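You operate a simulated robot arm through the tools that you are given. There is no shell and no other tool.

You run a simulated robot arm. Do the job below in one go: nothing can be reset, and whatever is moved stays where it is left.

## Task
Scoop rice from the china jar into the measuring cup to 150 ML, then tip it into the mixing bowl.
Fine: Use the orange scoop. Rest the blue jar lid on the worktop by the lamp; it goes back on the jar, scoop and cup back where they stood. Spill no more than 8 ml. Drop, topple, chip or break nothing, tools too; pinch, knock, crush or weigh down nobody. Set down upright: scoop, measuring cup.

Only the result counts: the job must be done as asked and must still hold three seconds after the hand-in. Knocking over, shifting, dropping, spilling or breaking anything else fails it. A push-on lid holds only when it is set on centred and level and pressed home; a screw cap is set on level and turned clockwise until tight.

## Robot
A 7-joint arm with a two-finger parallel gripper, fixed in place. Base frame: the origin is on the floor under the middle of its stand, x ahead of it, y to its left, z up. Readings come in m, rad, newtons and seconds.
It reaches about 1.247 m from its shoulder. Its first joint turns from -2.304 to 2.304 rad. Payload 3.91 kg.
The tool frame sits at the grasp point between the pads (the TCP): z along the fingers, y along the line on which they close. The tips reach 0.03 m beyond it. Largest opening 0.11 m; finger width 0.02, thickness 0.01; the body of the gripper, 0.048 by 0.112 m, starts 0.055 m behind the TCP.
Orientation is that of the tool frame in the base frame, as a unit quaternion [x, y, z, w]. With the fingers straight down and closing along the base's y, the tool's x points along the base's -x, its y along +y and its z along -z.

## Interface
- The arm moves only by the tool nudge_tool. Its argument "plan" is a list of rows, each a list of 3 entries, a list of its own where there are three numbers: the turn, a rotation vector about the tool's x, y, z in rad, then the shift along the tool's x, y, z in m, then the closure in counts, from 0 (fully open) to 255 (shut). In form: [[[ax, ay, az], [x, y, z], claw], ...]. A call has 1 to 20 rows; each row shifts and turns the commanded pose from where the row before left it, along the tool's axes as they then stand. A row lasts 0.2 s, in which the tool goes at most 0.05 m and 0.15 rad; a call with a longer step from one row to the next is refused whole, and so is a gripper value outside its range. Where a pose cannot be reached the arm comes as near as it can. A force on the tool above 40 N (or 10 N above the force at the start of the call, whichever is more), or a blocked arm, ends the call early, and 0.2 s more pass. Each finger travels about 0.108 m/s and halts on what it meets, pressing with about 35 N; the grip force reading is that of the motor and also rises with nothing between the fingers. The clock runs only during rows and for 0.2 s after the last one: add rows that do not move to give the fingers time. It gives the time, the measured TCP pose, the force on the tool (base axes), the opening and the grip force at its end, in the units of the frame above (readings bear some noise), with the torque about the TCP (base axes, N m) and any sound that the robot's microphone picked up, and new pictures: "views" is both (left out), scene, wrist or none.
- Cameras (640 x 400 px; columns grow to the right, rows downward): "scene" is fixed at [0.0494, -0.5068, 1.7532]; the picture's right is [0.74, -0.68, 0.00], its down [-0.29, -0.31, -0.91] and it looks along [0.61, 0.67, -0.42] (base axes); focal length 309 px, centre (320, 200). "wrist" rides on the gripper at [0.072, 0.017, -0.103] in the tool frame; the picture's right is [-0.23, 0.97, 0.00], its down [-0.76, -0.18, -0.62] and it looks along [-0.61, -0.14, 0.78] (tool axes); focal length 222 px, centre (320, 200). There is no depth. A picture from a camera that has moved, and an enlarged one, comes with that camera's place and axes in the base frame and with its lens. The place of the scene camera against the robot may be out by one fixed shift of up to 0.018 m in any direction.
- enlarge(camera, box): a new picture of the part [left, top, right, bottom] of that camera's present view, enlarged. The clock stands still meanwhile.
- job_done(): hands the job in; it is judged then, once.

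Places have to be worked out from the pictures, the camera data and where the tool is seen. Open the gripper and draw the arm clear of the work before you hand the job in, unless the task says otherwise.

The tools are called after "Emit:" by a JSON object that holds its "api" and its "payload". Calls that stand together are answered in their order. nudge_tool: Moves the arm, as the interface text tells. Its arguments: {"type":"object","properties":{"plan":{"type":"array","items":{"type":"array"}},"views":{"type":"string","enum":["both","scene","wrist","none"]}},"required":["plan"]} The other tools are called the same way: enlarge (camera, box) takes an enlarged picture of a part of a camera's view; job_done () hands the job in.

At the start:

```text
time_s: 0.0
tcp_pos: [0.4998, 0.3511, 1.4067]
tcp_rot: [0.0, 1.0, 0.0, 0.0]
ft_force: [-0.1, 0.0, 0.3]
wrist_torque: [-0.02, 0.0, -0.02]
finger_gap: 0.11
grip_force: 0.1
```

scene: 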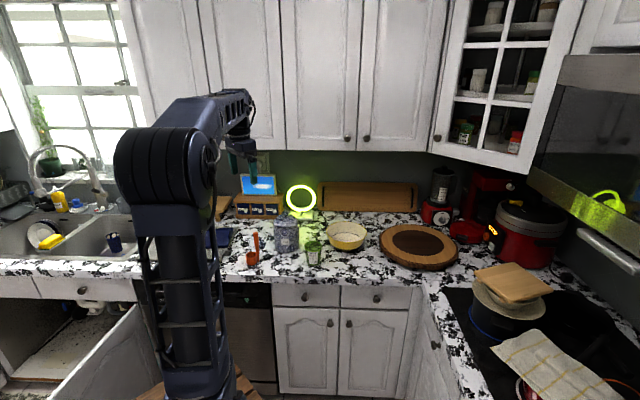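
wrist: 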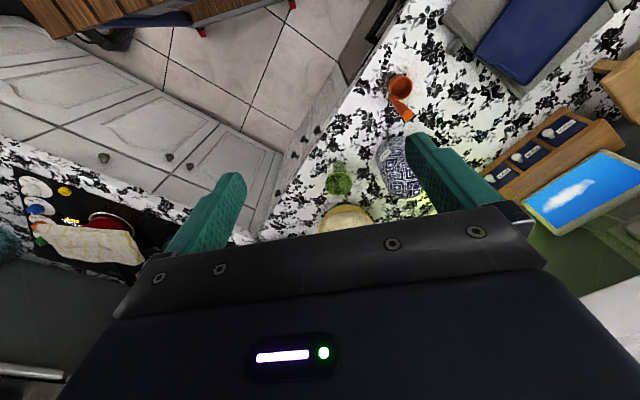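

I see the arm over the counter, with an orange scoop, a blue-white china jar, a green cup, a yellow bowl and a glowing ring lamp. I'll enlarge the work area in both cameras before moving.

Emit:
{"api": "enlarge", "payload": {"camera": "scene", "box": [200, 160, 480, 335]}}

Emit:
{"api": "enlarge", "payload": {"camera": "scene", "box": [230, 200, 370, 287]}}

Emit:
{"api": "enlarge", "payload": {"camera": "wrist", "box": [300, 60, 460, 240]}}

```text
2.29 times, centred on (340, 248) of scene
camera zoom: at [0.0494, -0.5068, 1.7532], right [0.74, -0.68, 0.0], down [-0.29, -0.31, -0.91], along [0.61, 0.67, -0.42], focal length 706 px, centre (274, 91)
```

zoom: 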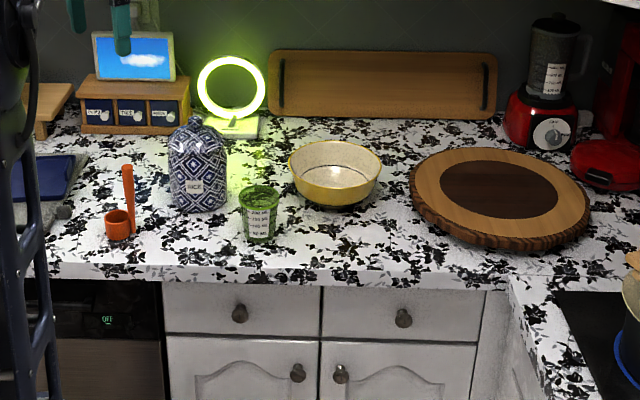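

```text
4.57 times, centred on (300, 244) of scene
camera zoom: at [0.0494, -0.5068, 1.7532], right [0.74, -0.68, 0.0], down [-0.29, -0.31, -0.91], along [0.61, 0.67, -0.42], focal length 1413 px, centre (411, 1)
```

zoom: 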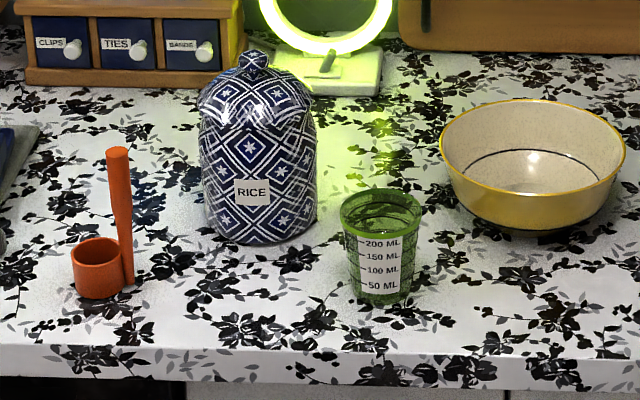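

```text
2.22 times, centred on (380, 150) of wrist
camera zoom: at [0.4283, 0.3661, 1.5119], right [0.23, 0.97, 0.0], down [0.76, -0.18, 0.62], along [0.61, -0.14, -0.78], focal length 494 px, centre (187, 311)
```

zoom: 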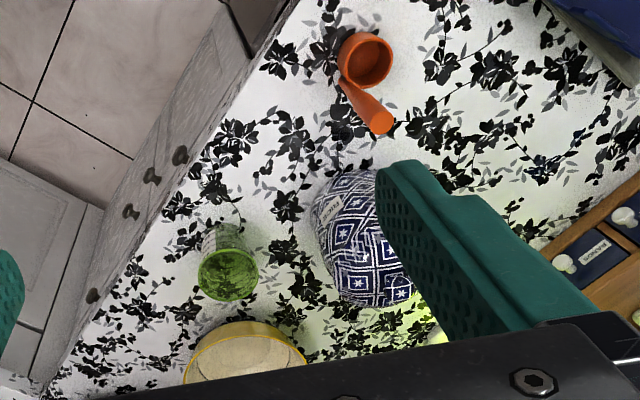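

The counter runs diagonally in the base frame and the top seems to be near z≈0.91. I make a small move and yaw the tool so the wrist camera faces straight across the counter at the jar.

Emit:
{"api": "nudge_tool", "payload": {"plan": [[[0, 0, 0], [-0.03, 0.0137, 0.019], 0], [[0, 0, 0], [-0.03, 0.0137, 0.019], 0], [[0, 0, 0], [-0.03, 0.0137, 0.019], 0], [[0, 0, -0.1385], [0, 0, 0], 0], [[0, 0, -0.1385], [0, 0, 0], 0], [[0, 0, -0.1385], [0, 0, 0], 0], [[0, 0, -0.1385], [0, 0, 0], 0], [[0, 0, -0.1385], [0, 0, 0], 0], [[0, 0, -0.1385], [0, 0, 0], 0]], "views": "both"}}

```text
time_s: 2.0
tcp_pos: [0.5893, 0.3903, 1.3505]
tcp_rot: [-0.405, 0.914, 0.0, 0.0]
ft_force: [0.1, -0.1, -0.1]
wrist_torque: [0.05, 0.03, 0.01]
finger_gap: 0.1099
grip_force: 0.0
camera wrist: at [0.5294, 0.3482, 1.4546], right [-0.57, 0.82, 0.0], down [0.64, 0.44, 0.62], along [0.51, 0.35, -0.78], focal length 222 px, centre (320, 200)
```

scene: 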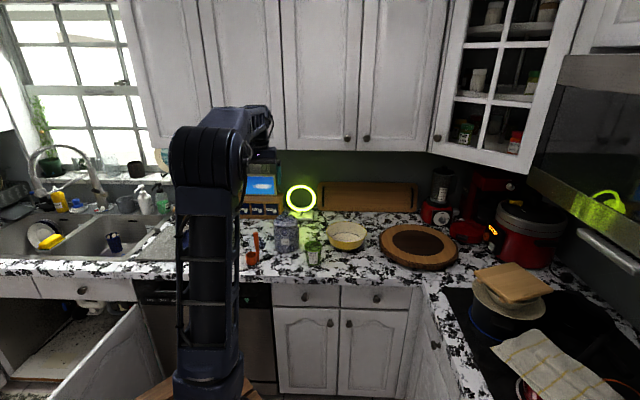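
wrist: 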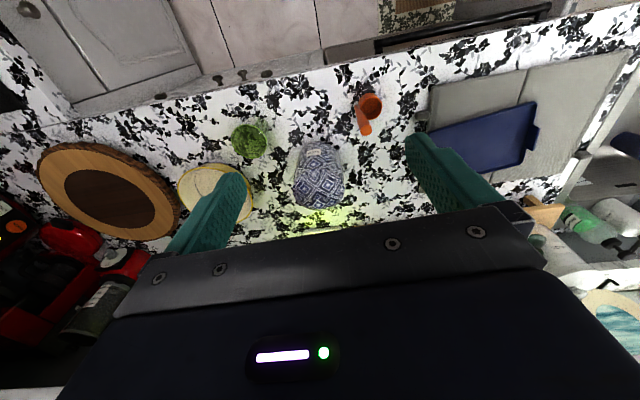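

The tool now faces across the counter. I'll enlarge the jar, scoop, and cup in the wrist view.

Emit:
{"api": "enlarge", "payload": {"camera": "wrist", "box": [220, 80, 400, 220]}}

Emit:
{"api": "enlarge", "payload": {"camera": "wrist", "box": [280, 120, 360, 220]}}

Emit:
{"api": "enlarge", "payload": {"camera": "scene", "box": [230, 180, 330, 280]}}

```text
2.86 times, centred on (310, 150) of wrist
camera zoom: at [0.5294, 0.3482, 1.4546], right [-0.57, 0.82, 0.0], down [0.64, 0.44, 0.62], along [0.51, 0.35, -0.78], focal length 635 px, centre (349, 343)
```

zoom: 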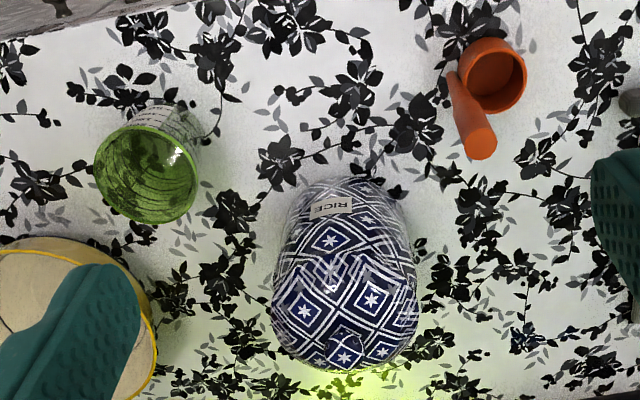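

```text
4.00 times, centred on (320, 170) of wrist
camera zoom: at [0.5294, 0.3482, 1.4546], right [-0.57, 0.82, 0.0], down [0.64, 0.44, 0.62], along [0.51, 0.35, -0.78], focal length 888 px, centre (320, 320)
```

zoom: 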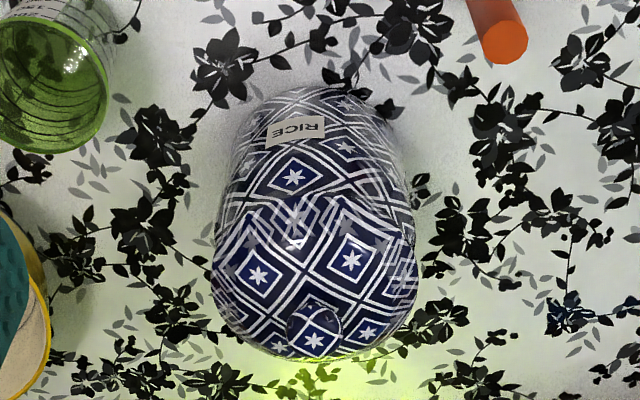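

```text
4.00 times, centred on (280, 230) of scene
camera zoom: at [0.0494, -0.5068, 1.7532], right [0.74, -0.68, 0.0], down [-0.29, -0.31, -0.91], along [0.61, 0.67, -0.42], focal length 1236 px, centre (480, 80)
```

zoom: 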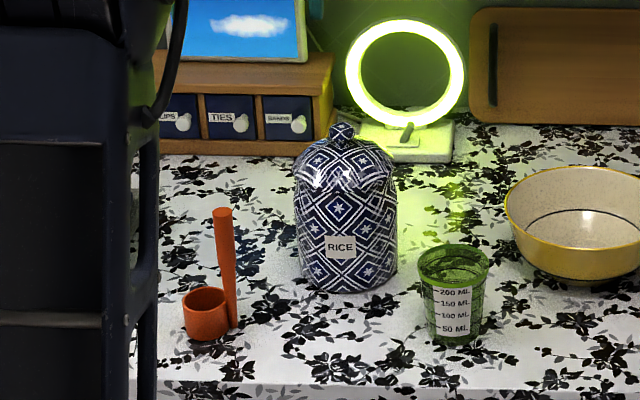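

The knob looks to be near (0.763, 0.503, 1.115). The scoop handle stands vertical, just right of its cup. I tilt the tool forward 45° and lower it in front of the jar, for a side-on view to measure the heights.

Emit:
{"api": "nudge_tool", "payload": {"plan": [[[0, -0.131, 0], [0, 0, 0], 0], [[0, -0.131, 0], [0, 0, 0], 0], [[0, -0.131, 0], [0, 0, 0], 0], [[0, -0.131, 0], [0, 0, 0], 0], [[0, -0.131, 0], [0, 0, 0], 0], [[0, -0.131, 0], [0, 0, 0], 0], [[0, 0, 0], [0.0302, -0.0083, 0.024], 0], [[0, 0, 0], [0.0302, -0.0083, 0.024], 0], [[0, 0, 0], [0.0302, -0.0083, 0.024], 0], [[0, 0, 0], [0.0302, -0.0083, 0.024], 0], [[0, 0, 0], [0.0302, -0.0083, 0.024], 0], [[0, 0, 0], [0.0302, -0.0083, 0.024], 0]], "views": "both"}}

```text
time_s: 4.6
tcp_pos: [0.612, 0.3364, 1.119]
tcp_rot: [-0.371, 0.846, 0.155, 0.35]
ft_force: [1.7, -3.3, -0.8]
wrist_torque: [0.21, 0.12, 0.22]
finger_gap: 0.11
grip_force: 0.1
camera wrist: at [0.5175, 0.2548, 1.142], right [-0.61, 0.78, 0.16], down [0.2, -0.05, 0.98], along [0.77, 0.63, -0.12], focal length 222 px, centre (320, 200)
```

scene: 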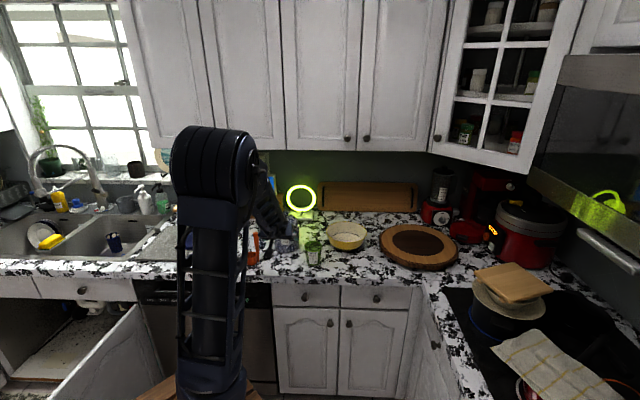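
wrist: 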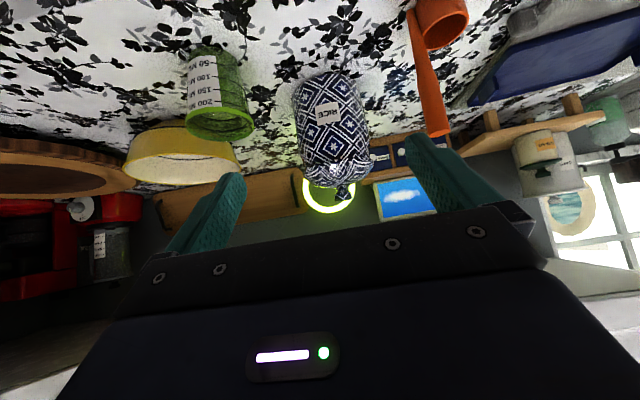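

The wrist view is upside down but side-on to the jar. I enlarge the jar, scoop and cup to measure their heights, and the scene view to check the gripper is clear.

Emit:
{"api": "enlarge", "payload": {"camera": "wrist", "box": [270, 50, 400, 220]}}

Emit:
{"api": "enlarge", "payload": {"camera": "wrist", "box": [160, 20, 480, 220]}}

Emit:
{"api": "enlarge", "payload": {"camera": "scene", "box": [230, 180, 370, 280]}}

```text
2.35 times, centred on (335, 135) of wrist
camera zoom: at [0.5175, 0.2548, 1.142], right [-0.61, 0.78, 0.16], down [0.2, -0.05, 0.98], along [0.77, 0.63, -0.12], focal length 523 px, centre (285, 353)
```

zoom: 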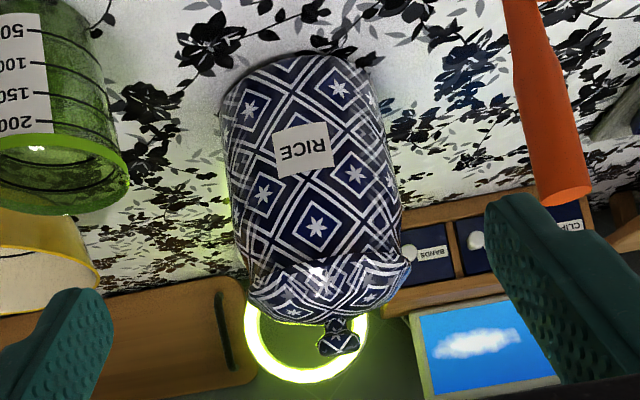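

```text
2.00 times, centred on (320, 120) of wrist
camera zoom: at [0.5175, 0.2548, 1.142], right [-0.61, 0.78, 0.16], down [0.2, -0.05, 0.98], along [0.77, 0.63, -0.12], focal length 444 px, centre (320, 360)
```

zoom: 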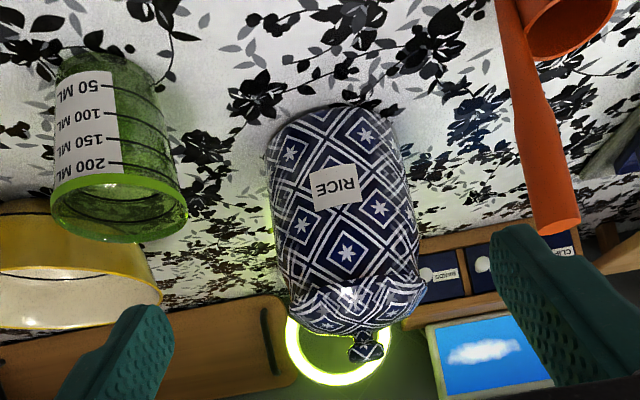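

```text
4.00 times, centred on (300, 230) of scene
camera zoom: at [0.0494, -0.5068, 1.7532], right [0.74, -0.68, 0.0], down [-0.29, -0.31, -0.91], along [0.61, 0.67, -0.42], focal length 1236 px, centre (400, 80)
```

zoom: 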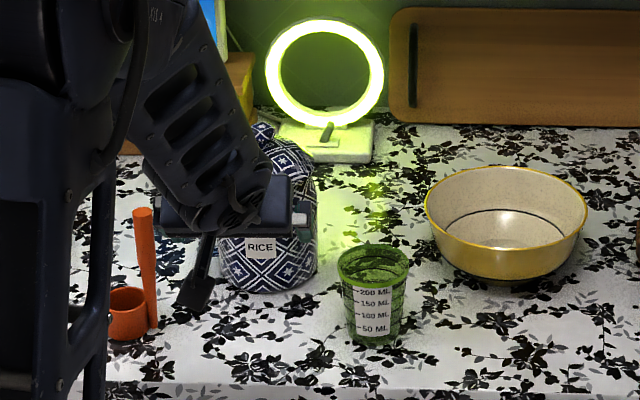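

Triangulating from the two wrist views puts the handle top at z≈1.064, the knob at z≈1.10 and the cup rim at z≈0.997, all lower than the scene view suggested. I zoom in tightly on the knob, lid seam and cup for detail.

Emit:
{"api": "enlarge", "payload": {"camera": "wrist", "box": [300, 150, 380, 210]}}

Emit:
{"api": "enlarge", "payload": {"camera": "wrist", "box": [290, 60, 380, 130]}}

Emit:
{"api": "enlarge", "payload": {"camera": "wrist", "box": [170, 35, 270, 150]}}

Emit:
{"api": "enlarge", "payload": {"camera": "wrist", "box": [390, 0, 490, 150]}}

```text
6.67 times, centred on (340, 180) of wrist
camera zoom: at [0.5175, 0.2548, 1.142], right [-0.61, 0.78, 0.16], down [0.2, -0.05, 0.98], along [0.77, 0.63, -0.12], focal length 1481 px, centre (187, 333)
```

zoom: 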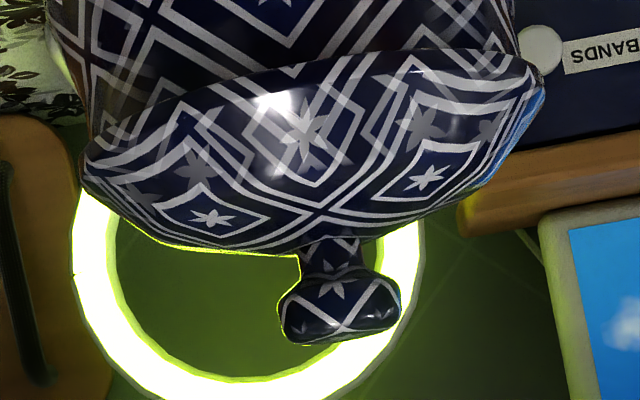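

```text
5.71 times, centred on (335, 95) of wrist
camera zoom: at [0.5175, 0.2548, 1.142], right [-0.61, 0.78, 0.16], down [0.2, -0.05, 0.98], along [0.77, 0.63, -0.12], focal length 1269 px, centre (234, 800)
```

zoom: 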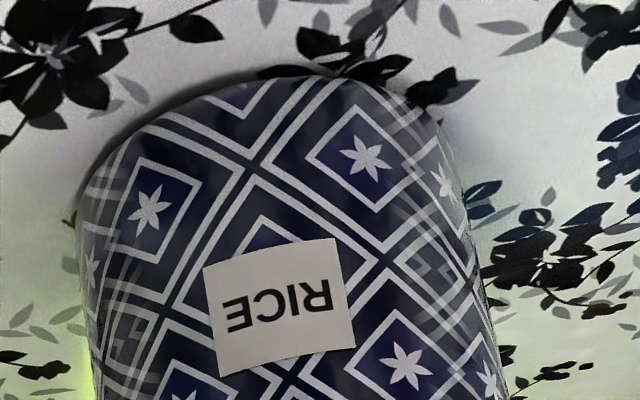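

```text
3.48 times, centred on (220, 92) of wrist
camera zoom: at [0.5175, 0.2548, 1.142], right [-0.61, 0.78, 0.16], down [0.2, -0.05, 0.98], along [0.77, 0.63, -0.12], focal length 773 px, centre (668, 574)
```

zoom: 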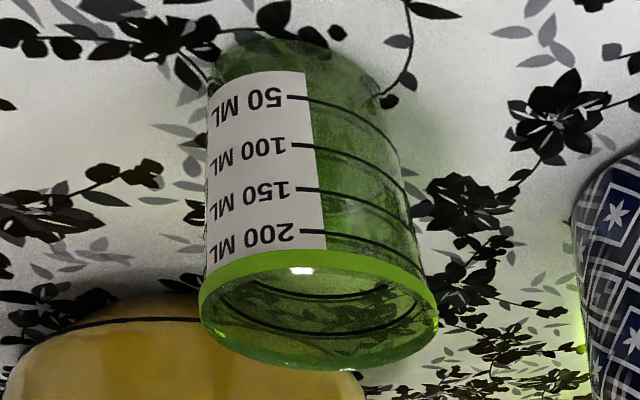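

```text
2.67 times, centred on (440, 75) of wrist
camera zoom: at [0.5175, 0.2548, 1.142], right [-0.61, 0.78, 0.16], down [0.2, -0.05, 0.98], along [0.77, 0.63, -0.12], focal length 592 px, centre (0, 533)
```

zoom: 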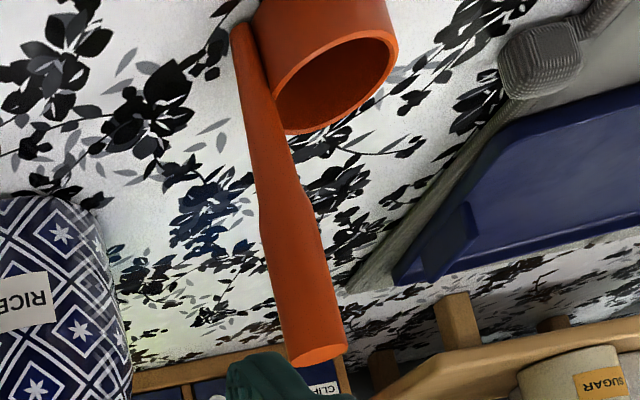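

The lid is a dome about 0.114 m across, with a mushroom knob about 0.03 wide at z≈1.10 and a narrow neck. I advance toward it in the same tilt, stopping short to re-measure.

Emit:
{"api": "nudge_tool", "payload": {"plan": [[[0, 0, 0], [-0.0306, 0, 0.0306], 0], [[0, 0, 0], [-0.0306, 0, 0.0306], 0], [[0, 0, 0], [-0.0306, 0, 0.0306], 0], [[0, 0, 0], [0, 0, 0], 0]], "views": "both"}}

Emit:
{"api": "enlarge", "payload": {"camera": "wrist", "box": [270, 100, 370, 220]}}

Emit:
{"api": "enlarge", "payload": {"camera": "scene", "box": [230, 180, 350, 280]}}

```text
time_s: 5.6
tcp_pos: [0.6988, 0.4358, 1.1199]
tcp_rot: [-0.373, 0.845, 0.155, 0.351]
ft_force: [0.5, 0.7, -0.5]
wrist_torque: [-0.02, 0.01, 0.0]
finger_gap: 0.1099
grip_force: 0.1
camera wrist: at [0.6025, 0.3548, 1.1431], right [-0.61, 0.77, 0.16], down [0.2, -0.05, 0.98], along [0.77, 0.63, -0.12], focal length 222 px, centre (320, 200)
```

scene: 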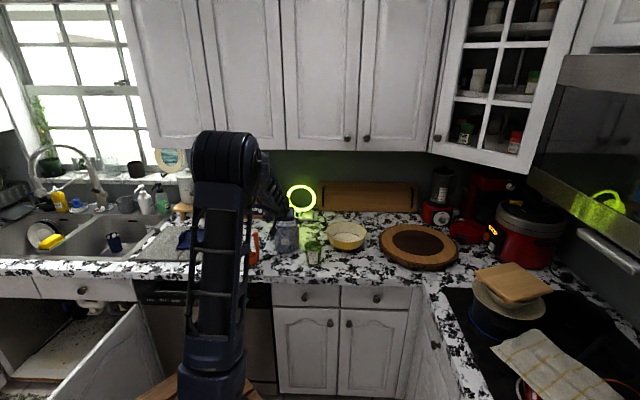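
wrist: 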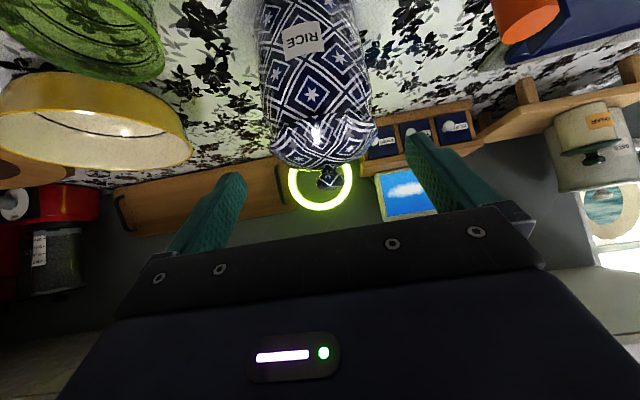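

```text
3.33 times, centred on (320, 160) of wrist
camera zoom: at [0.6025, 0.3548, 1.1431], right [-0.61, 0.77, 0.16], down [0.2, -0.05, 0.98], along [0.77, 0.63, -0.12], focal length 740 px, centre (320, 333)
```

zoom: 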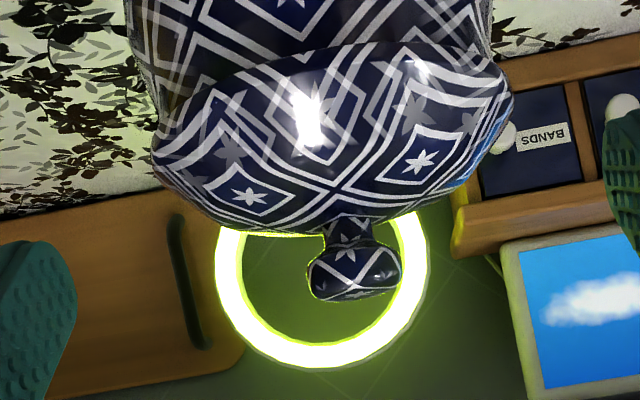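

```text
4.00 times, centred on (290, 230) of scene
camera zoom: at [0.0494, -0.5068, 1.7532], right [0.74, -0.68, 0.0], down [-0.29, -0.31, -0.91], along [0.61, 0.67, -0.42], focal length 1236 px, centre (440, 80)
```

zoom: 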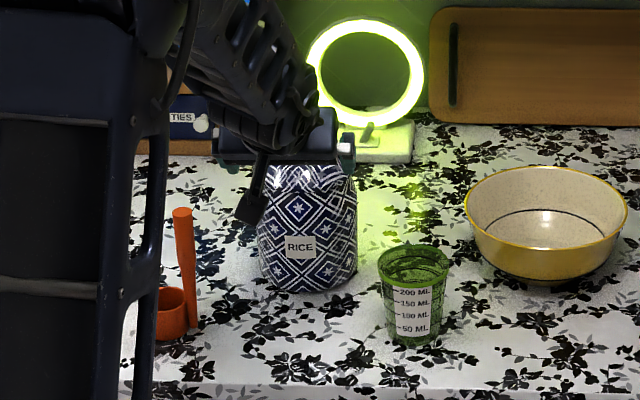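

The knob now triangulates to u≈0.225, v≈0.897 (distances along and across the counter), z≈1.0995. I slide the open fingers around it and stop to check before closing.

Emit:
{"api": "nudge_tool", "payload": {"plan": [[[0, 0, 0], [-0.0196, -0.0012, 0.0226], 0], [[0, 0, 0], [-0.0196, -0.0012, 0.0226], 0], [[0, 0, 0], [-0.0196, -0.0012, 0.0226], 0], [[0, 0, 0], [0, 0, 0], 0]], "views": "wrist"}}

Emit:
{"api": "enlarge", "payload": {"camera": "wrist", "box": [200, 80, 440, 240]}}

Emit:
{"api": "enlarge", "payload": {"camera": "scene", "box": [240, 180, 340, 260]}}

```text
time_s: 6.6
tcp_pos: [0.7598, 0.4985, 1.1136]
tcp_rot: [-0.373, 0.845, 0.155, 0.351]
ft_force: [0.3, 0.3, 0.1]
wrist_torque: [0.04, 0.01, 0.01]
finger_gap: 0.1101
grip_force: 0.0
camera wrist: at [0.6647, 0.4179, 1.1359], right [-0.61, 0.77, 0.16], down [0.2, -0.05, 0.98], along [0.77, 0.63, -0.12], focal length 222 px, centre (320, 200)
```

wrist: 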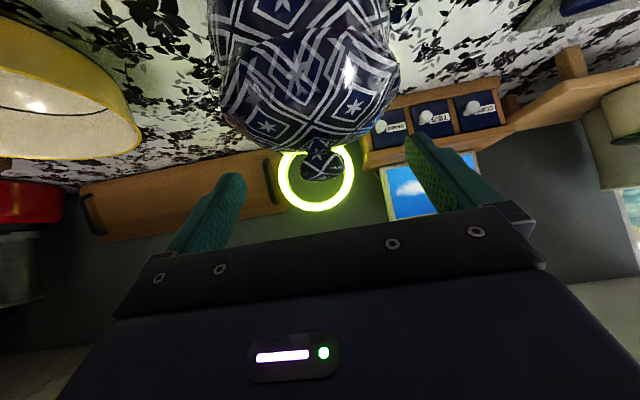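

```text
2.50 times, centred on (320, 160) of wrist
camera zoom: at [0.6647, 0.4179, 1.1359], right [-0.61, 0.77, 0.16], down [0.2, -0.05, 0.98], along [0.77, 0.63, -0.12], focal length 555 px, centre (320, 300)
```

zoom: 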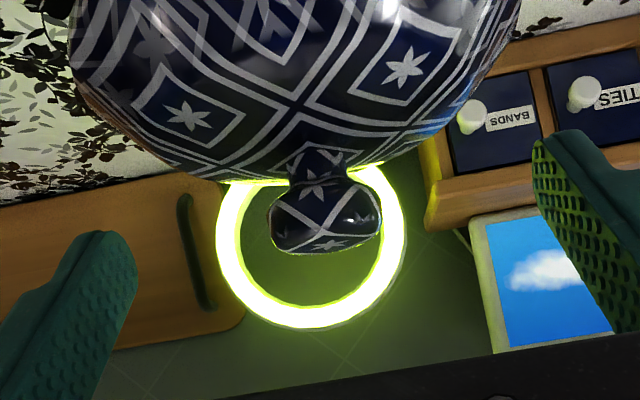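

```text
5.00 times, centred on (290, 220) of scene
camera zoom: at [0.0494, -0.5068, 1.7532], right [0.74, -0.68, 0.0], down [-0.29, -0.31, -0.91], along [0.61, 0.67, -0.42], focal length 1545 px, centre (470, 100)
```

zoom: 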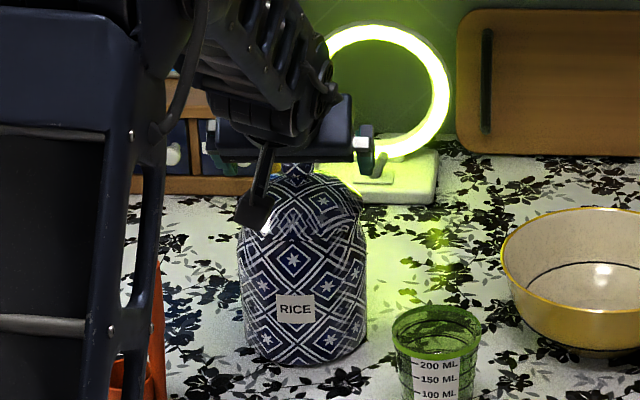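

The knob sits centred between the fingers, about 0.021 beyond the TCP, as I planned. I'll close the fingers on it.

Emit:
{"api": "nudge_tool", "payload": {"plan": [[[0, 0, 0], [0, 0, 0], 255], [[0, 0, 0], [0, 0, 0], 255], [[0, 0, 0], [0, 0, 0], 255], [[0, 0, 0], [0, 0, 0], 255]], "views": "wrist"}}

Emit:
{"api": "enlarge", "payload": {"camera": "wrist", "box": [240, 100, 400, 240]}}

```text
time_s: 7.6
tcp_pos: [0.7604, 0.4997, 1.1129]
tcp_rot: [-0.373, 0.845, 0.155, 0.351]
ft_force: [0.1, 0.4, 0.6]
wrist_torque: [-0.01, -0.06, -0.05]
finger_gap: 0.0287
grip_force: 35.2
camera wrist: at [0.6646, 0.4178, 1.1359], right [-0.61, 0.77, 0.16], down [0.2, -0.05, 0.98], along [0.77, 0.63, -0.12], focal length 222 px, centre (320, 200)
```

wrist: 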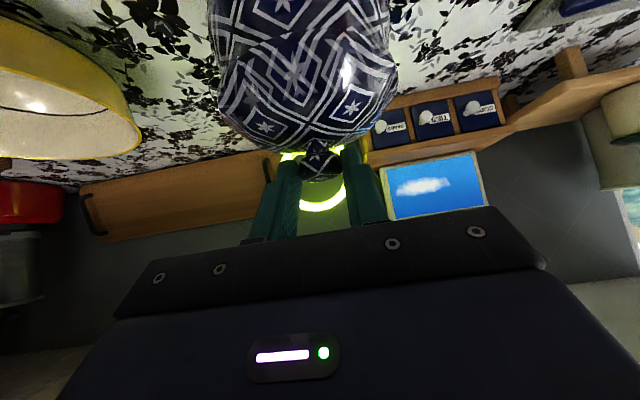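

```text
2.86 times, centred on (320, 170) of wrist
camera zoom: at [0.6646, 0.4178, 1.1359], right [-0.61, 0.77, 0.16], down [0.2, -0.05, 0.98], along [0.77, 0.63, -0.12], focal length 635 px, centre (320, 286)
```

zoom: 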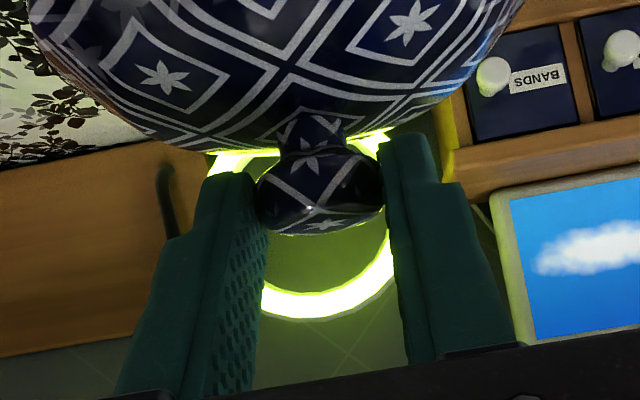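

The grip is firm (gap 0.0287, 35 N). I lift gently straight up a few centimetres and check that the lid comes off alone.

Emit:
{"api": "nudge_tool", "payload": {"plan": [[[0, 0, 0], [-0.0035, 0, -0.0035], 255], [[0, 0, 0], [-0.0071, 0, -0.0071], 255], [[0, 0, 0], [-0.0106, 0, -0.0106], 255], [[0, 0, 0], [-0.0141, 0, -0.0141], 255], [[0, 0, 0], [-0.0141, 0, -0.0141], 255], [[0, 0, 0], [0, 0, 0], 255]], "views": "both"}}

Emit:
{"api": "enlarge", "payload": {"camera": "scene", "box": [230, 170, 350, 270]}}

Emit:
{"api": "enlarge", "payload": {"camera": "wrist", "box": [200, 0, 440, 200]}}

```text
time_s: 9.0
tcp_pos: [0.7594, 0.4965, 1.1846]
tcp_rot: [-0.373, 0.845, 0.155, 0.351]
ft_force: [0.0, 0.7, -0.6]
wrist_torque: [0.01, -0.03, -0.03]
finger_gap: 0.0288
grip_force: 34.7
camera wrist: at [0.6636, 0.4161, 1.2073], right [-0.61, 0.77, 0.16], down [0.2, -0.05, 0.98], along [0.77, 0.63, -0.12], focal length 222 px, centre (320, 200)
```

scene: 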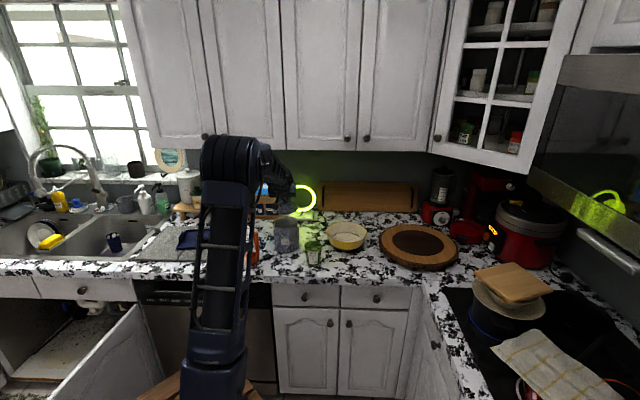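
wrist: 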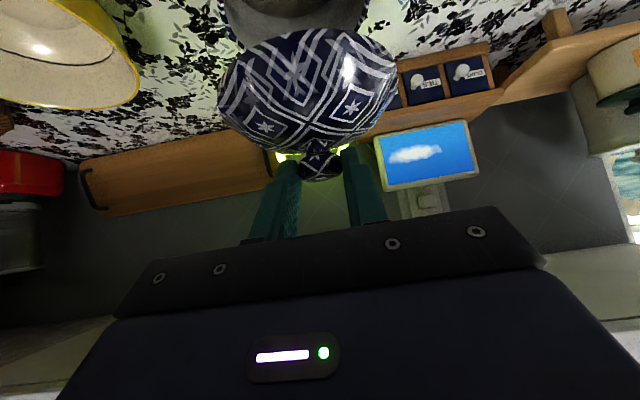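

```text
4.00 times, centred on (290, 220) of scene
camera zoom: at [0.0494, -0.5068, 1.7532], right [0.74, -0.68, 0.0], down [-0.29, -0.31, -0.91], along [0.61, 0.67, -0.42], focal length 1236 px, centre (440, 120)
```

zoom: 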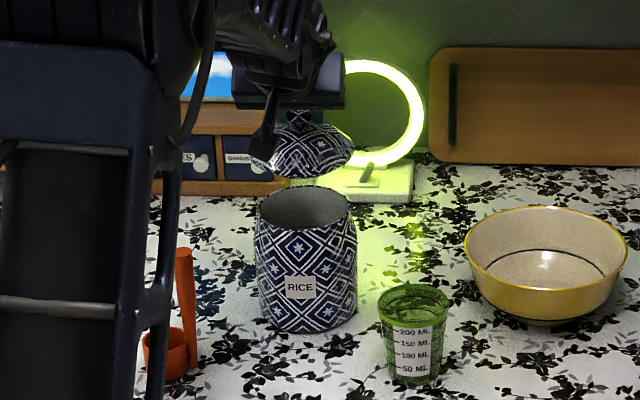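

```text
2.00 times, centred on (320, 100) of wrist
camera zoom: at [0.6636, 0.4161, 1.2073], right [-0.61, 0.77, 0.16], down [0.2, -0.05, 0.98], along [0.77, 0.63, -0.12], focal length 444 px, centre (320, 400)
```

zoom: 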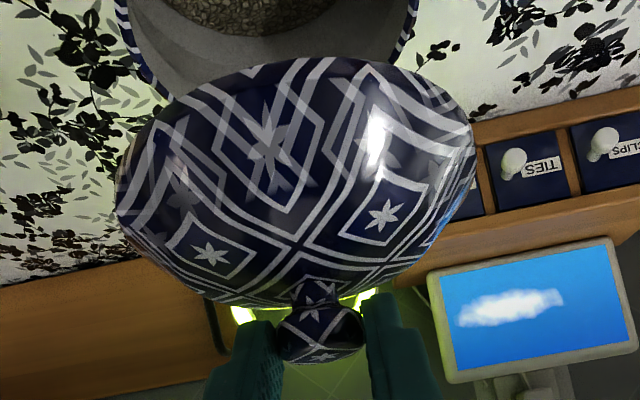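

The lid lifted cleanly and the rice shows inside the open jar. Lamp-base front edge is at about v≈1.155, so I carry the lid over to about u=0.30, v=1.065, in front of the lamp.

Emit:
{"api": "nudge_tool", "payload": {"plan": [[[0, 0, 0], [-0.024, -0.015, 0.024], 255], [[0, 0, 0], [-0.024, -0.015, 0.024], 255], [[0, 0, 0], [-0.024, -0.015, 0.024], 255], [[0, 0, 0], [-0.024, -0.015, 0.024], 255], [[0, 0, 0], [-0.024, -0.015, 0.024], 255], [[0, 0, 0], [0, 0, 0], 255]], "views": "both"}}

Emit:
{"api": "enlarge", "payload": {"camera": "scene", "box": [240, 170, 360, 260]}}

Emit:
{"api": "enlarge", "payload": {"camera": "wrist", "box": [160, 0, 480, 200]}}

```text
time_s: 10.4
tcp_pos: [0.93, 0.5733, 1.1862]
tcp_rot: [-0.372, 0.845, 0.154, 0.35]
ft_force: [-0.3, -0.3, 0.3]
wrist_torque: [-0.04, 0.01, 0.01]
finger_gap: 0.0287
grip_force: 35.0
camera wrist: at [0.8349, 0.4926, 1.2078], right [-0.61, 0.77, 0.16], down [0.2, -0.05, 0.98], along [0.77, 0.63, -0.12], focal length 222 px, centre (320, 200)
```

scene: 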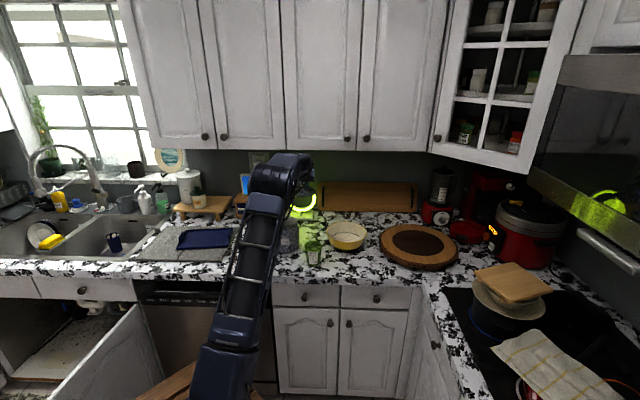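
wrist: 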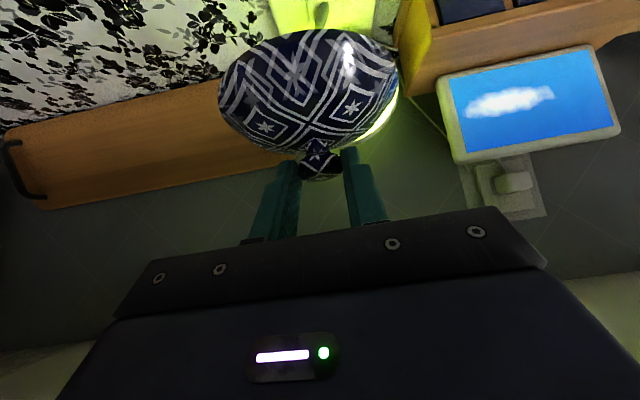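

```text
4.44 times, centred on (300, 215) of scene
camera zoom: at [0.0494, -0.5068, 1.7532], right [0.74, -0.68, 0.0], down [-0.29, -0.31, -0.91], along [0.61, 0.67, -0.42], focal length 1374 px, centre (409, 133)
```

zoom: 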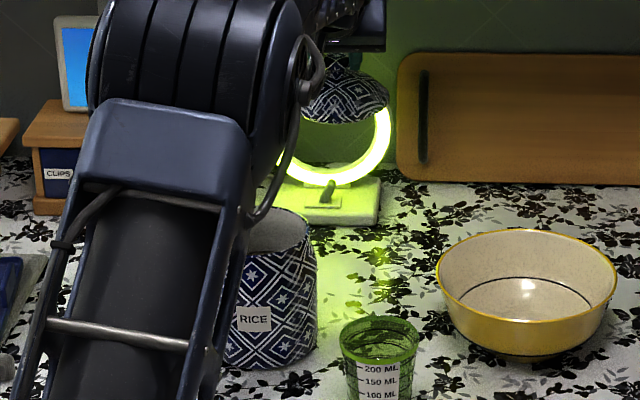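

```text
2.00 times, centred on (320, 100) of wrist
camera zoom: at [0.8349, 0.4926, 1.2078], right [-0.61, 0.77, 0.16], down [0.2, -0.05, 0.98], along [0.77, 0.63, -0.12], focal length 444 px, centre (320, 400)
```

zoom: 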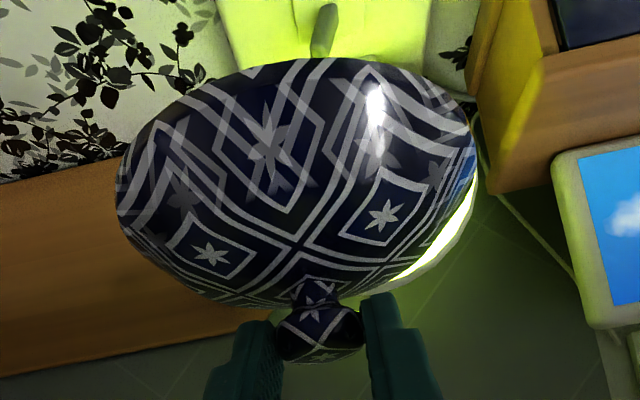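

The lid hangs level in front of the lamp base with clear space under it. I descend to just above the worktop, then check.

Emit:
{"api": "nudge_tool", "payload": {"plan": [[[0, 0, 0], [0.0262, 0, 0.0262], 255], [[0, 0, 0], [0.0262, 0, 0.0262], 255], [[0, 0, 0], [0.0262, 0, 0.0262], 255], [[0, 0, 0], [0.0262, 0, 0.0262], 255], [[0, 0, 0], [0.0262, 0, 0.0262], 255], [[0, 0, 0], [0, 0, 0], 255]], "views": "both"}}

Emit:
{"api": "enlarge", "payload": {"camera": "scene", "box": [250, 180, 350, 260]}}

Emit:
{"api": "enlarge", "payload": {"camera": "wrist", "box": [160, 0, 480, 200]}}

```text
time_s: 11.5
tcp_pos: [0.9326, 0.5719, 1.0374]
tcp_rot: [-0.372, 0.844, 0.155, 0.355]
ft_force: [1.2, -1.6, 3.6]
wrist_torque: [-0.39, 0.55, 0.37]
finger_gap: 0.0284
grip_force: 35.2
stopped in row 5: the force on the tool passed its limit at 71 N (the readings are from after the stop); the commanded pose is now the measured one
camera wrist: at [0.8365, 0.4915, 1.0599], right [-0.61, 0.78, 0.16], down [0.19, -0.05, 0.98], along [0.77, 0.63, -0.12], focal length 222 px, centre (320, 200)
```

scene: 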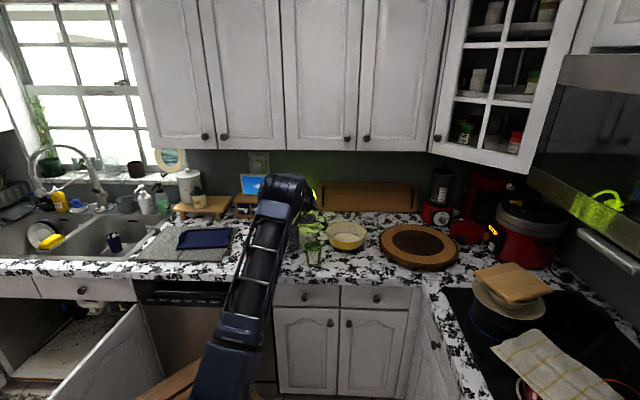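
wrist: 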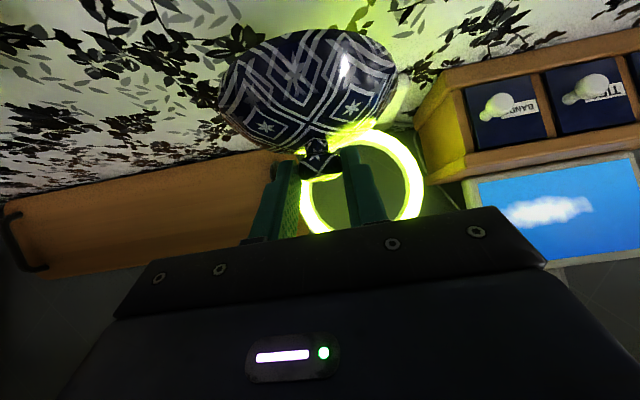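

```text
5.00 times, centred on (300, 220) of scene
camera zoom: at [0.0494, -0.5068, 1.7532], right [0.74, -0.68, 0.0], down [-0.29, -0.31, -0.91], along [0.61, 0.67, -0.42], focal length 1545 px, centre (420, 100)
```

zoom: 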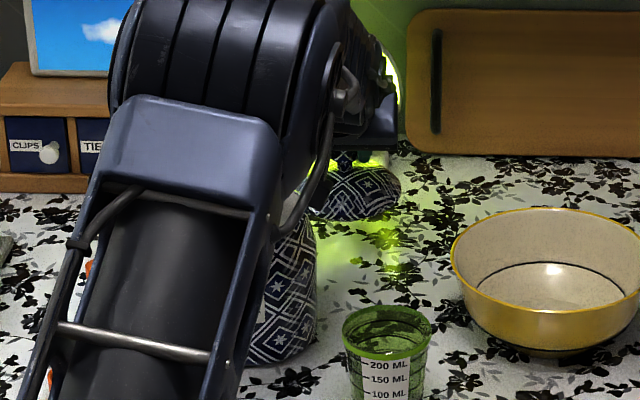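

```text
2.00 times, centred on (320, 100) of wrist
camera zoom: at [0.8365, 0.4915, 1.0599], right [-0.61, 0.78, 0.16], down [0.19, -0.05, 0.98], along [0.77, 0.63, -0.12], focal length 444 px, centre (320, 400)
```

zoom: 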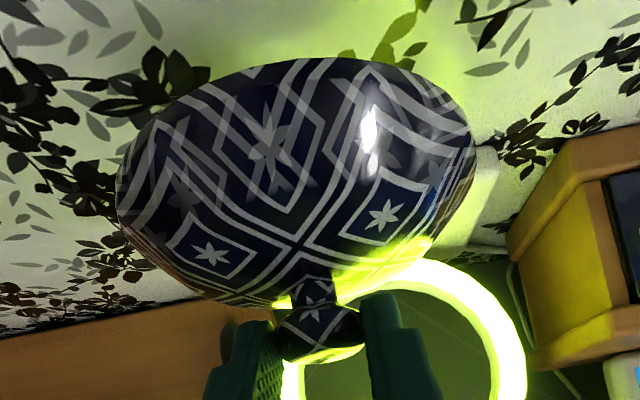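

The descent stopped on a 71 N contact at z 1.037, well above the worktop. The wrist camera, 0.12 behind the TCP, most likely met the jar rim. I raise straight back up at once and inspect the jar.

Emit:
{"api": "nudge_tool", "payload": {"plan": [[[0, 0, 0], [-0.0177, 0, -0.0177], 255], [[0, 0, 0], [-0.0265, 0, -0.0265], 255], [[0, 0, 0], [-0.0265, 0, -0.0265], 255], [[0, 0, 0], [0, 0, 0], 255]], "views": "both"}}

Emit:
{"api": "enlarge", "payload": {"camera": "scene", "box": [240, 180, 360, 280]}}

Emit:
{"api": "enlarge", "payload": {"camera": "wrist", "box": [200, 0, 440, 200]}}

```text
time_s: 12.5
tcp_pos: [0.9303, 0.572, 1.1389]
tcp_rot: [-0.372, 0.844, 0.154, 0.354]
ft_force: [0.6, 0.3, -1.0]
wrist_torque: [-0.02, 0.02, 0.02]
finger_gap: 0.0286
grip_force: 35.1
camera wrist: at [0.8355, 0.492, 1.1605], right [-0.61, 0.78, 0.16], down [0.19, -0.05, 0.98], along [0.77, 0.63, -0.12], focal length 222 px, centre (320, 200)
```

scene: 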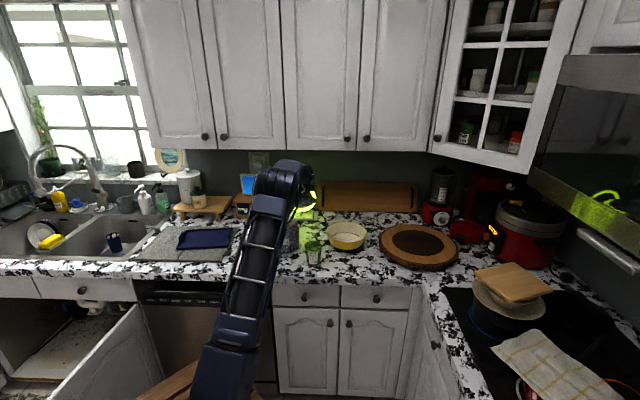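
wrist: 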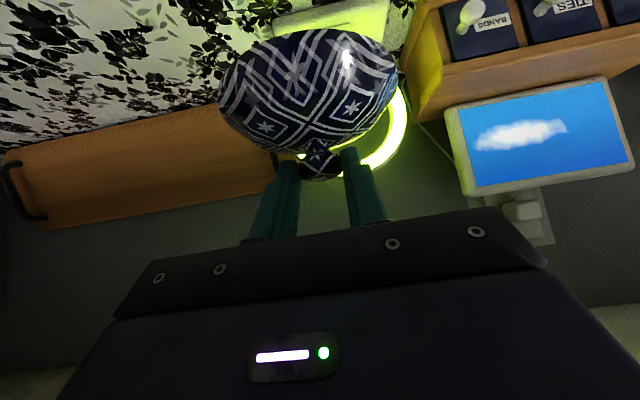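

```text
4.00 times, centred on (300, 230) of scene
camera zoom: at [0.0494, -0.5068, 1.7532], right [0.74, -0.68, 0.0], down [-0.29, -0.31, -0.91], along [0.61, 0.67, -0.42], focal length 1236 px, centre (400, 80)
```

zoom: 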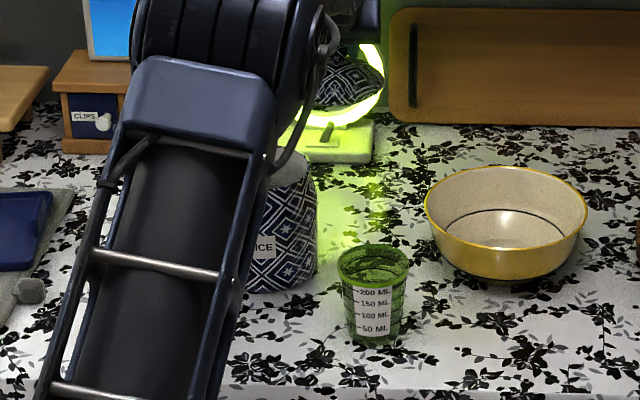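

```text
2.00 times, centred on (320, 100) of wrist
camera zoom: at [0.8355, 0.492, 1.1605], right [-0.61, 0.78, 0.16], down [0.19, -0.05, 0.98], along [0.77, 0.63, -0.12], focal length 444 px, centre (320, 400)
```

zoom: 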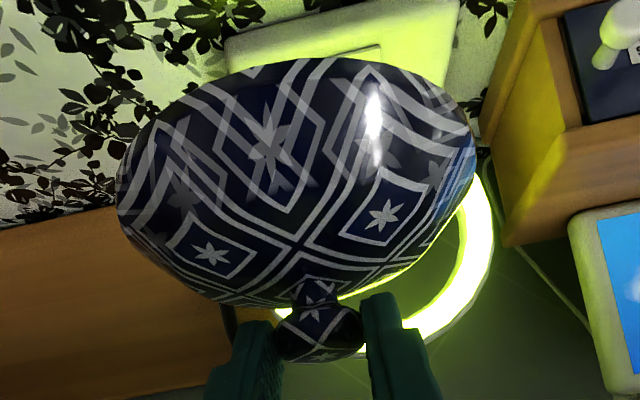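

The jar has not moved and nothing sounded. I shift the lid right to u≈0.37, so the camera stays well clear of the jar, and come down more slowly.

Emit:
{"api": "nudge_tool", "payload": {"plan": [[[0, 0, 0], [-0.002, -0.035, 0.002], 255], [[0, 0, 0], [-0.002, -0.0345, 0.002], 255], [[0, 0, 0], [0, 0, 0], 255], [[0, 0, 0], [0.0177, 0, 0.0177], 255], [[0, 0, 0], [0.0177, 0, 0.0177], 255], [[0, 0, 0], [0.0177, 0, 0.0177], 255], [[0, 0, 0], [0.0141, 0, 0.0141], 255], [[0, 0, 0], [0.0141, 0, 0.0141], 255], [[0, 0, 0], [0.0071, 0, 0.0071], 255], [[0, 0, 0], [0, 0, 0], 255]], "views": "both"}}

Emit:
{"api": "enlarge", "payload": {"camera": "scene", "box": [270, 190, 370, 260]}}

Emit:
{"api": "enlarge", "payload": {"camera": "wrist", "box": [200, 0, 440, 200]}}

```text
time_s: 14.7
tcp_pos: [0.9884, 0.5285, 1.0132]
tcp_rot: [-0.373, 0.844, 0.155, 0.354]
ft_force: [-0.1, 0.5, -0.6]
wrist_torque: [-0.05, -0.01, 0.05]
finger_gap: 0.0286
grip_force: 35.2
camera wrist: at [0.892, 0.4487, 1.0351], right [-0.61, 0.78, 0.16], down [0.19, -0.05, 0.98], along [0.77, 0.63, -0.12], focal length 222 px, centre (320, 200)
```

scene: 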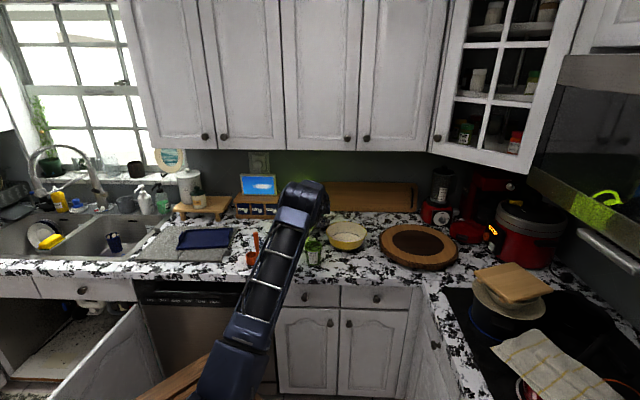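
wrist: 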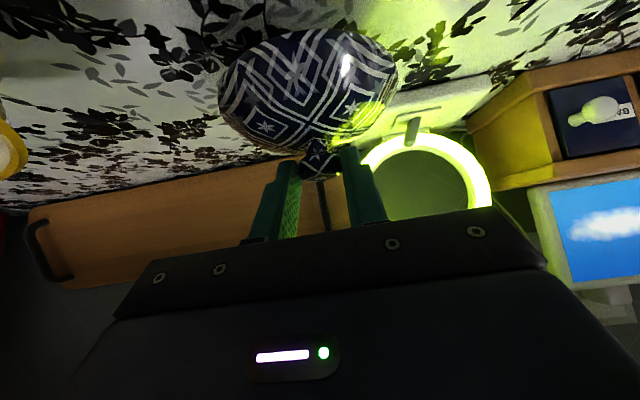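

```text
5.71 times, centred on (320, 225) of scene
camera zoom: at [0.0494, -0.5068, 1.7532], right [0.74, -0.68, 0.0], down [-0.29, -0.31, -0.91], along [0.61, 0.67, -0.42], focal length 1766 px, centre (320, 57)
```

zoom: 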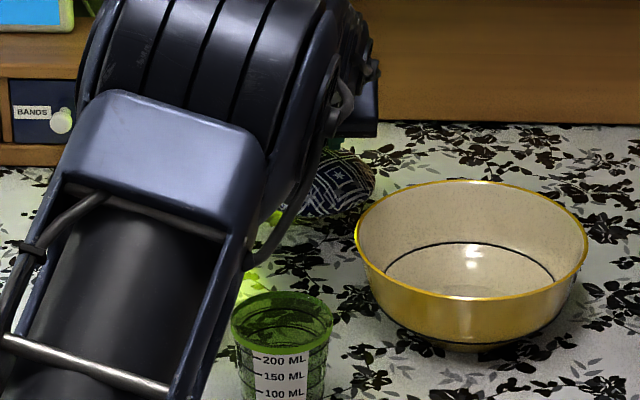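

```text
2.00 times, centred on (320, 100) of wrist
camera zoom: at [0.892, 0.4487, 1.0351], right [-0.61, 0.78, 0.16], down [0.19, -0.05, 0.98], along [0.77, 0.63, -0.12], focal length 444 px, centre (320, 400)
```

zoom: 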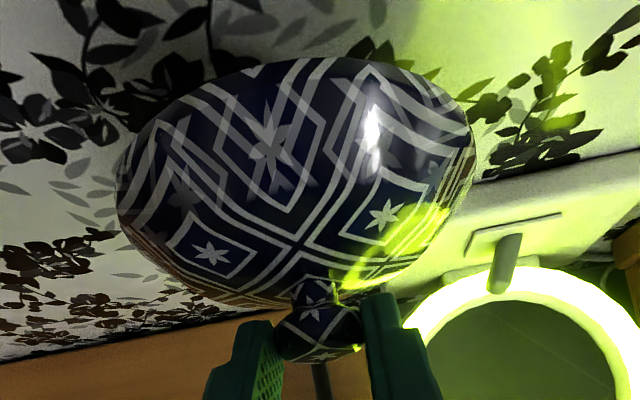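

No contact so far, and the lid is clear to the right-front of the lamp. I continue down in small steps.

Emit:
{"api": "nudge_tool", "payload": {"plan": [[[0, 0, 0], [0.0042, 0, 0.0042], 255], [[0, 0, 0], [0.0042, 0, 0.0042], 255], [[0, 0, 0], [0.0028, 0, 0.0028], 255], [[0, 0, 0], [0.0021, 0, 0.0021], 255], [[0, 0, 0], [0, 0, 0], 255]], "views": "none"}}

Emit:
{"api": "enlarge", "payload": {"camera": "wrist", "box": [200, 0, 440, 200]}}

```text
time_s: 15.9
tcp_pos: [0.988, 0.5295, 0.9946]
tcp_rot: [-0.372, 0.844, 0.154, 0.354]
ft_force: [0.2, -0.2, -0.4]
wrist_torque: [-0.01, 0.02, -0.03]
finger_gap: 0.0286
grip_force: 35.3
```

```text
2.00 times, centred on (320, 100) of wrist
camera zoom: at [0.8928, 0.4485, 1.016], right [-0.61, 0.78, 0.16], down [0.19, -0.05, 0.98], along [0.77, 0.63, -0.12], focal length 444 px, centre (320, 400)
```

zoom: 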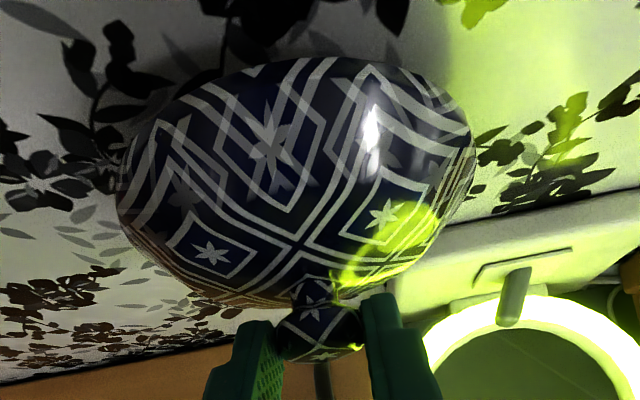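

There is still no contact at z 0.9946. I keep descending in 2–3 mm steps, watching the force.

Emit:
{"api": "nudge_tool", "payload": {"plan": [[[0, 0, 0], [0.0021, 0, 0.0021], 255], [[0, 0, 0], [0.0021, 0, 0.0021], 255], [[0, 0, 0], [0.0014, 0, 0.0014], 255], [[0, 0, 0], [0, 0, 0], 255]], "views": "none"}}

Emit:
{"api": "enlarge", "payload": {"camera": "wrist", "box": [200, 0, 440, 200]}}

```text
time_s: 16.9
tcp_pos: [0.9878, 0.5302, 0.9863]
tcp_rot: [-0.372, 0.844, 0.155, 0.355]
ft_force: [0.5, -1.3, 6.3]
wrist_torque: [-0.18, 0.11, 0.02]
finger_gap: 0.0286
grip_force: 34.8
```

```text
2.00 times, centred on (320, 100) of wrist
camera zoom: at [0.8926, 0.4491, 1.0091], right [-0.61, 0.78, 0.16], down [0.19, -0.05, 0.98], along [0.77, 0.63, -0.12], focal length 444 px, centre (320, 400)
```

zoom: 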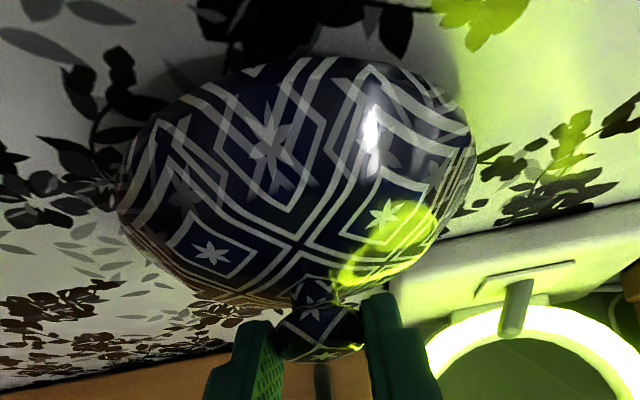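

Contact: 6 N upward, with the torque placing it at the lid's near edge. I level the tool by a hair, press down 1 mm, then open the fingers.

Emit:
{"api": "nudge_tool", "payload": {"plan": [[[0, 0.008, 0], [0, 0, 0], 255], [[0, 0, 0], [0.0006, 0, 0.0006], 255], [[0, 0, 0], [0, 0, 0], 255]], "views": "none"}}

```text
time_s: 17.7
tcp_pos: [0.9872, 0.5299, 0.9867]
tcp_rot: [-0.372, 0.846, 0.153, 0.35]
ft_force: [3.9, 1.5, 11.8]
wrist_torque: [0.41, -0.04, -0.11]
finger_gap: 0.0285
grip_force: 35.0
```

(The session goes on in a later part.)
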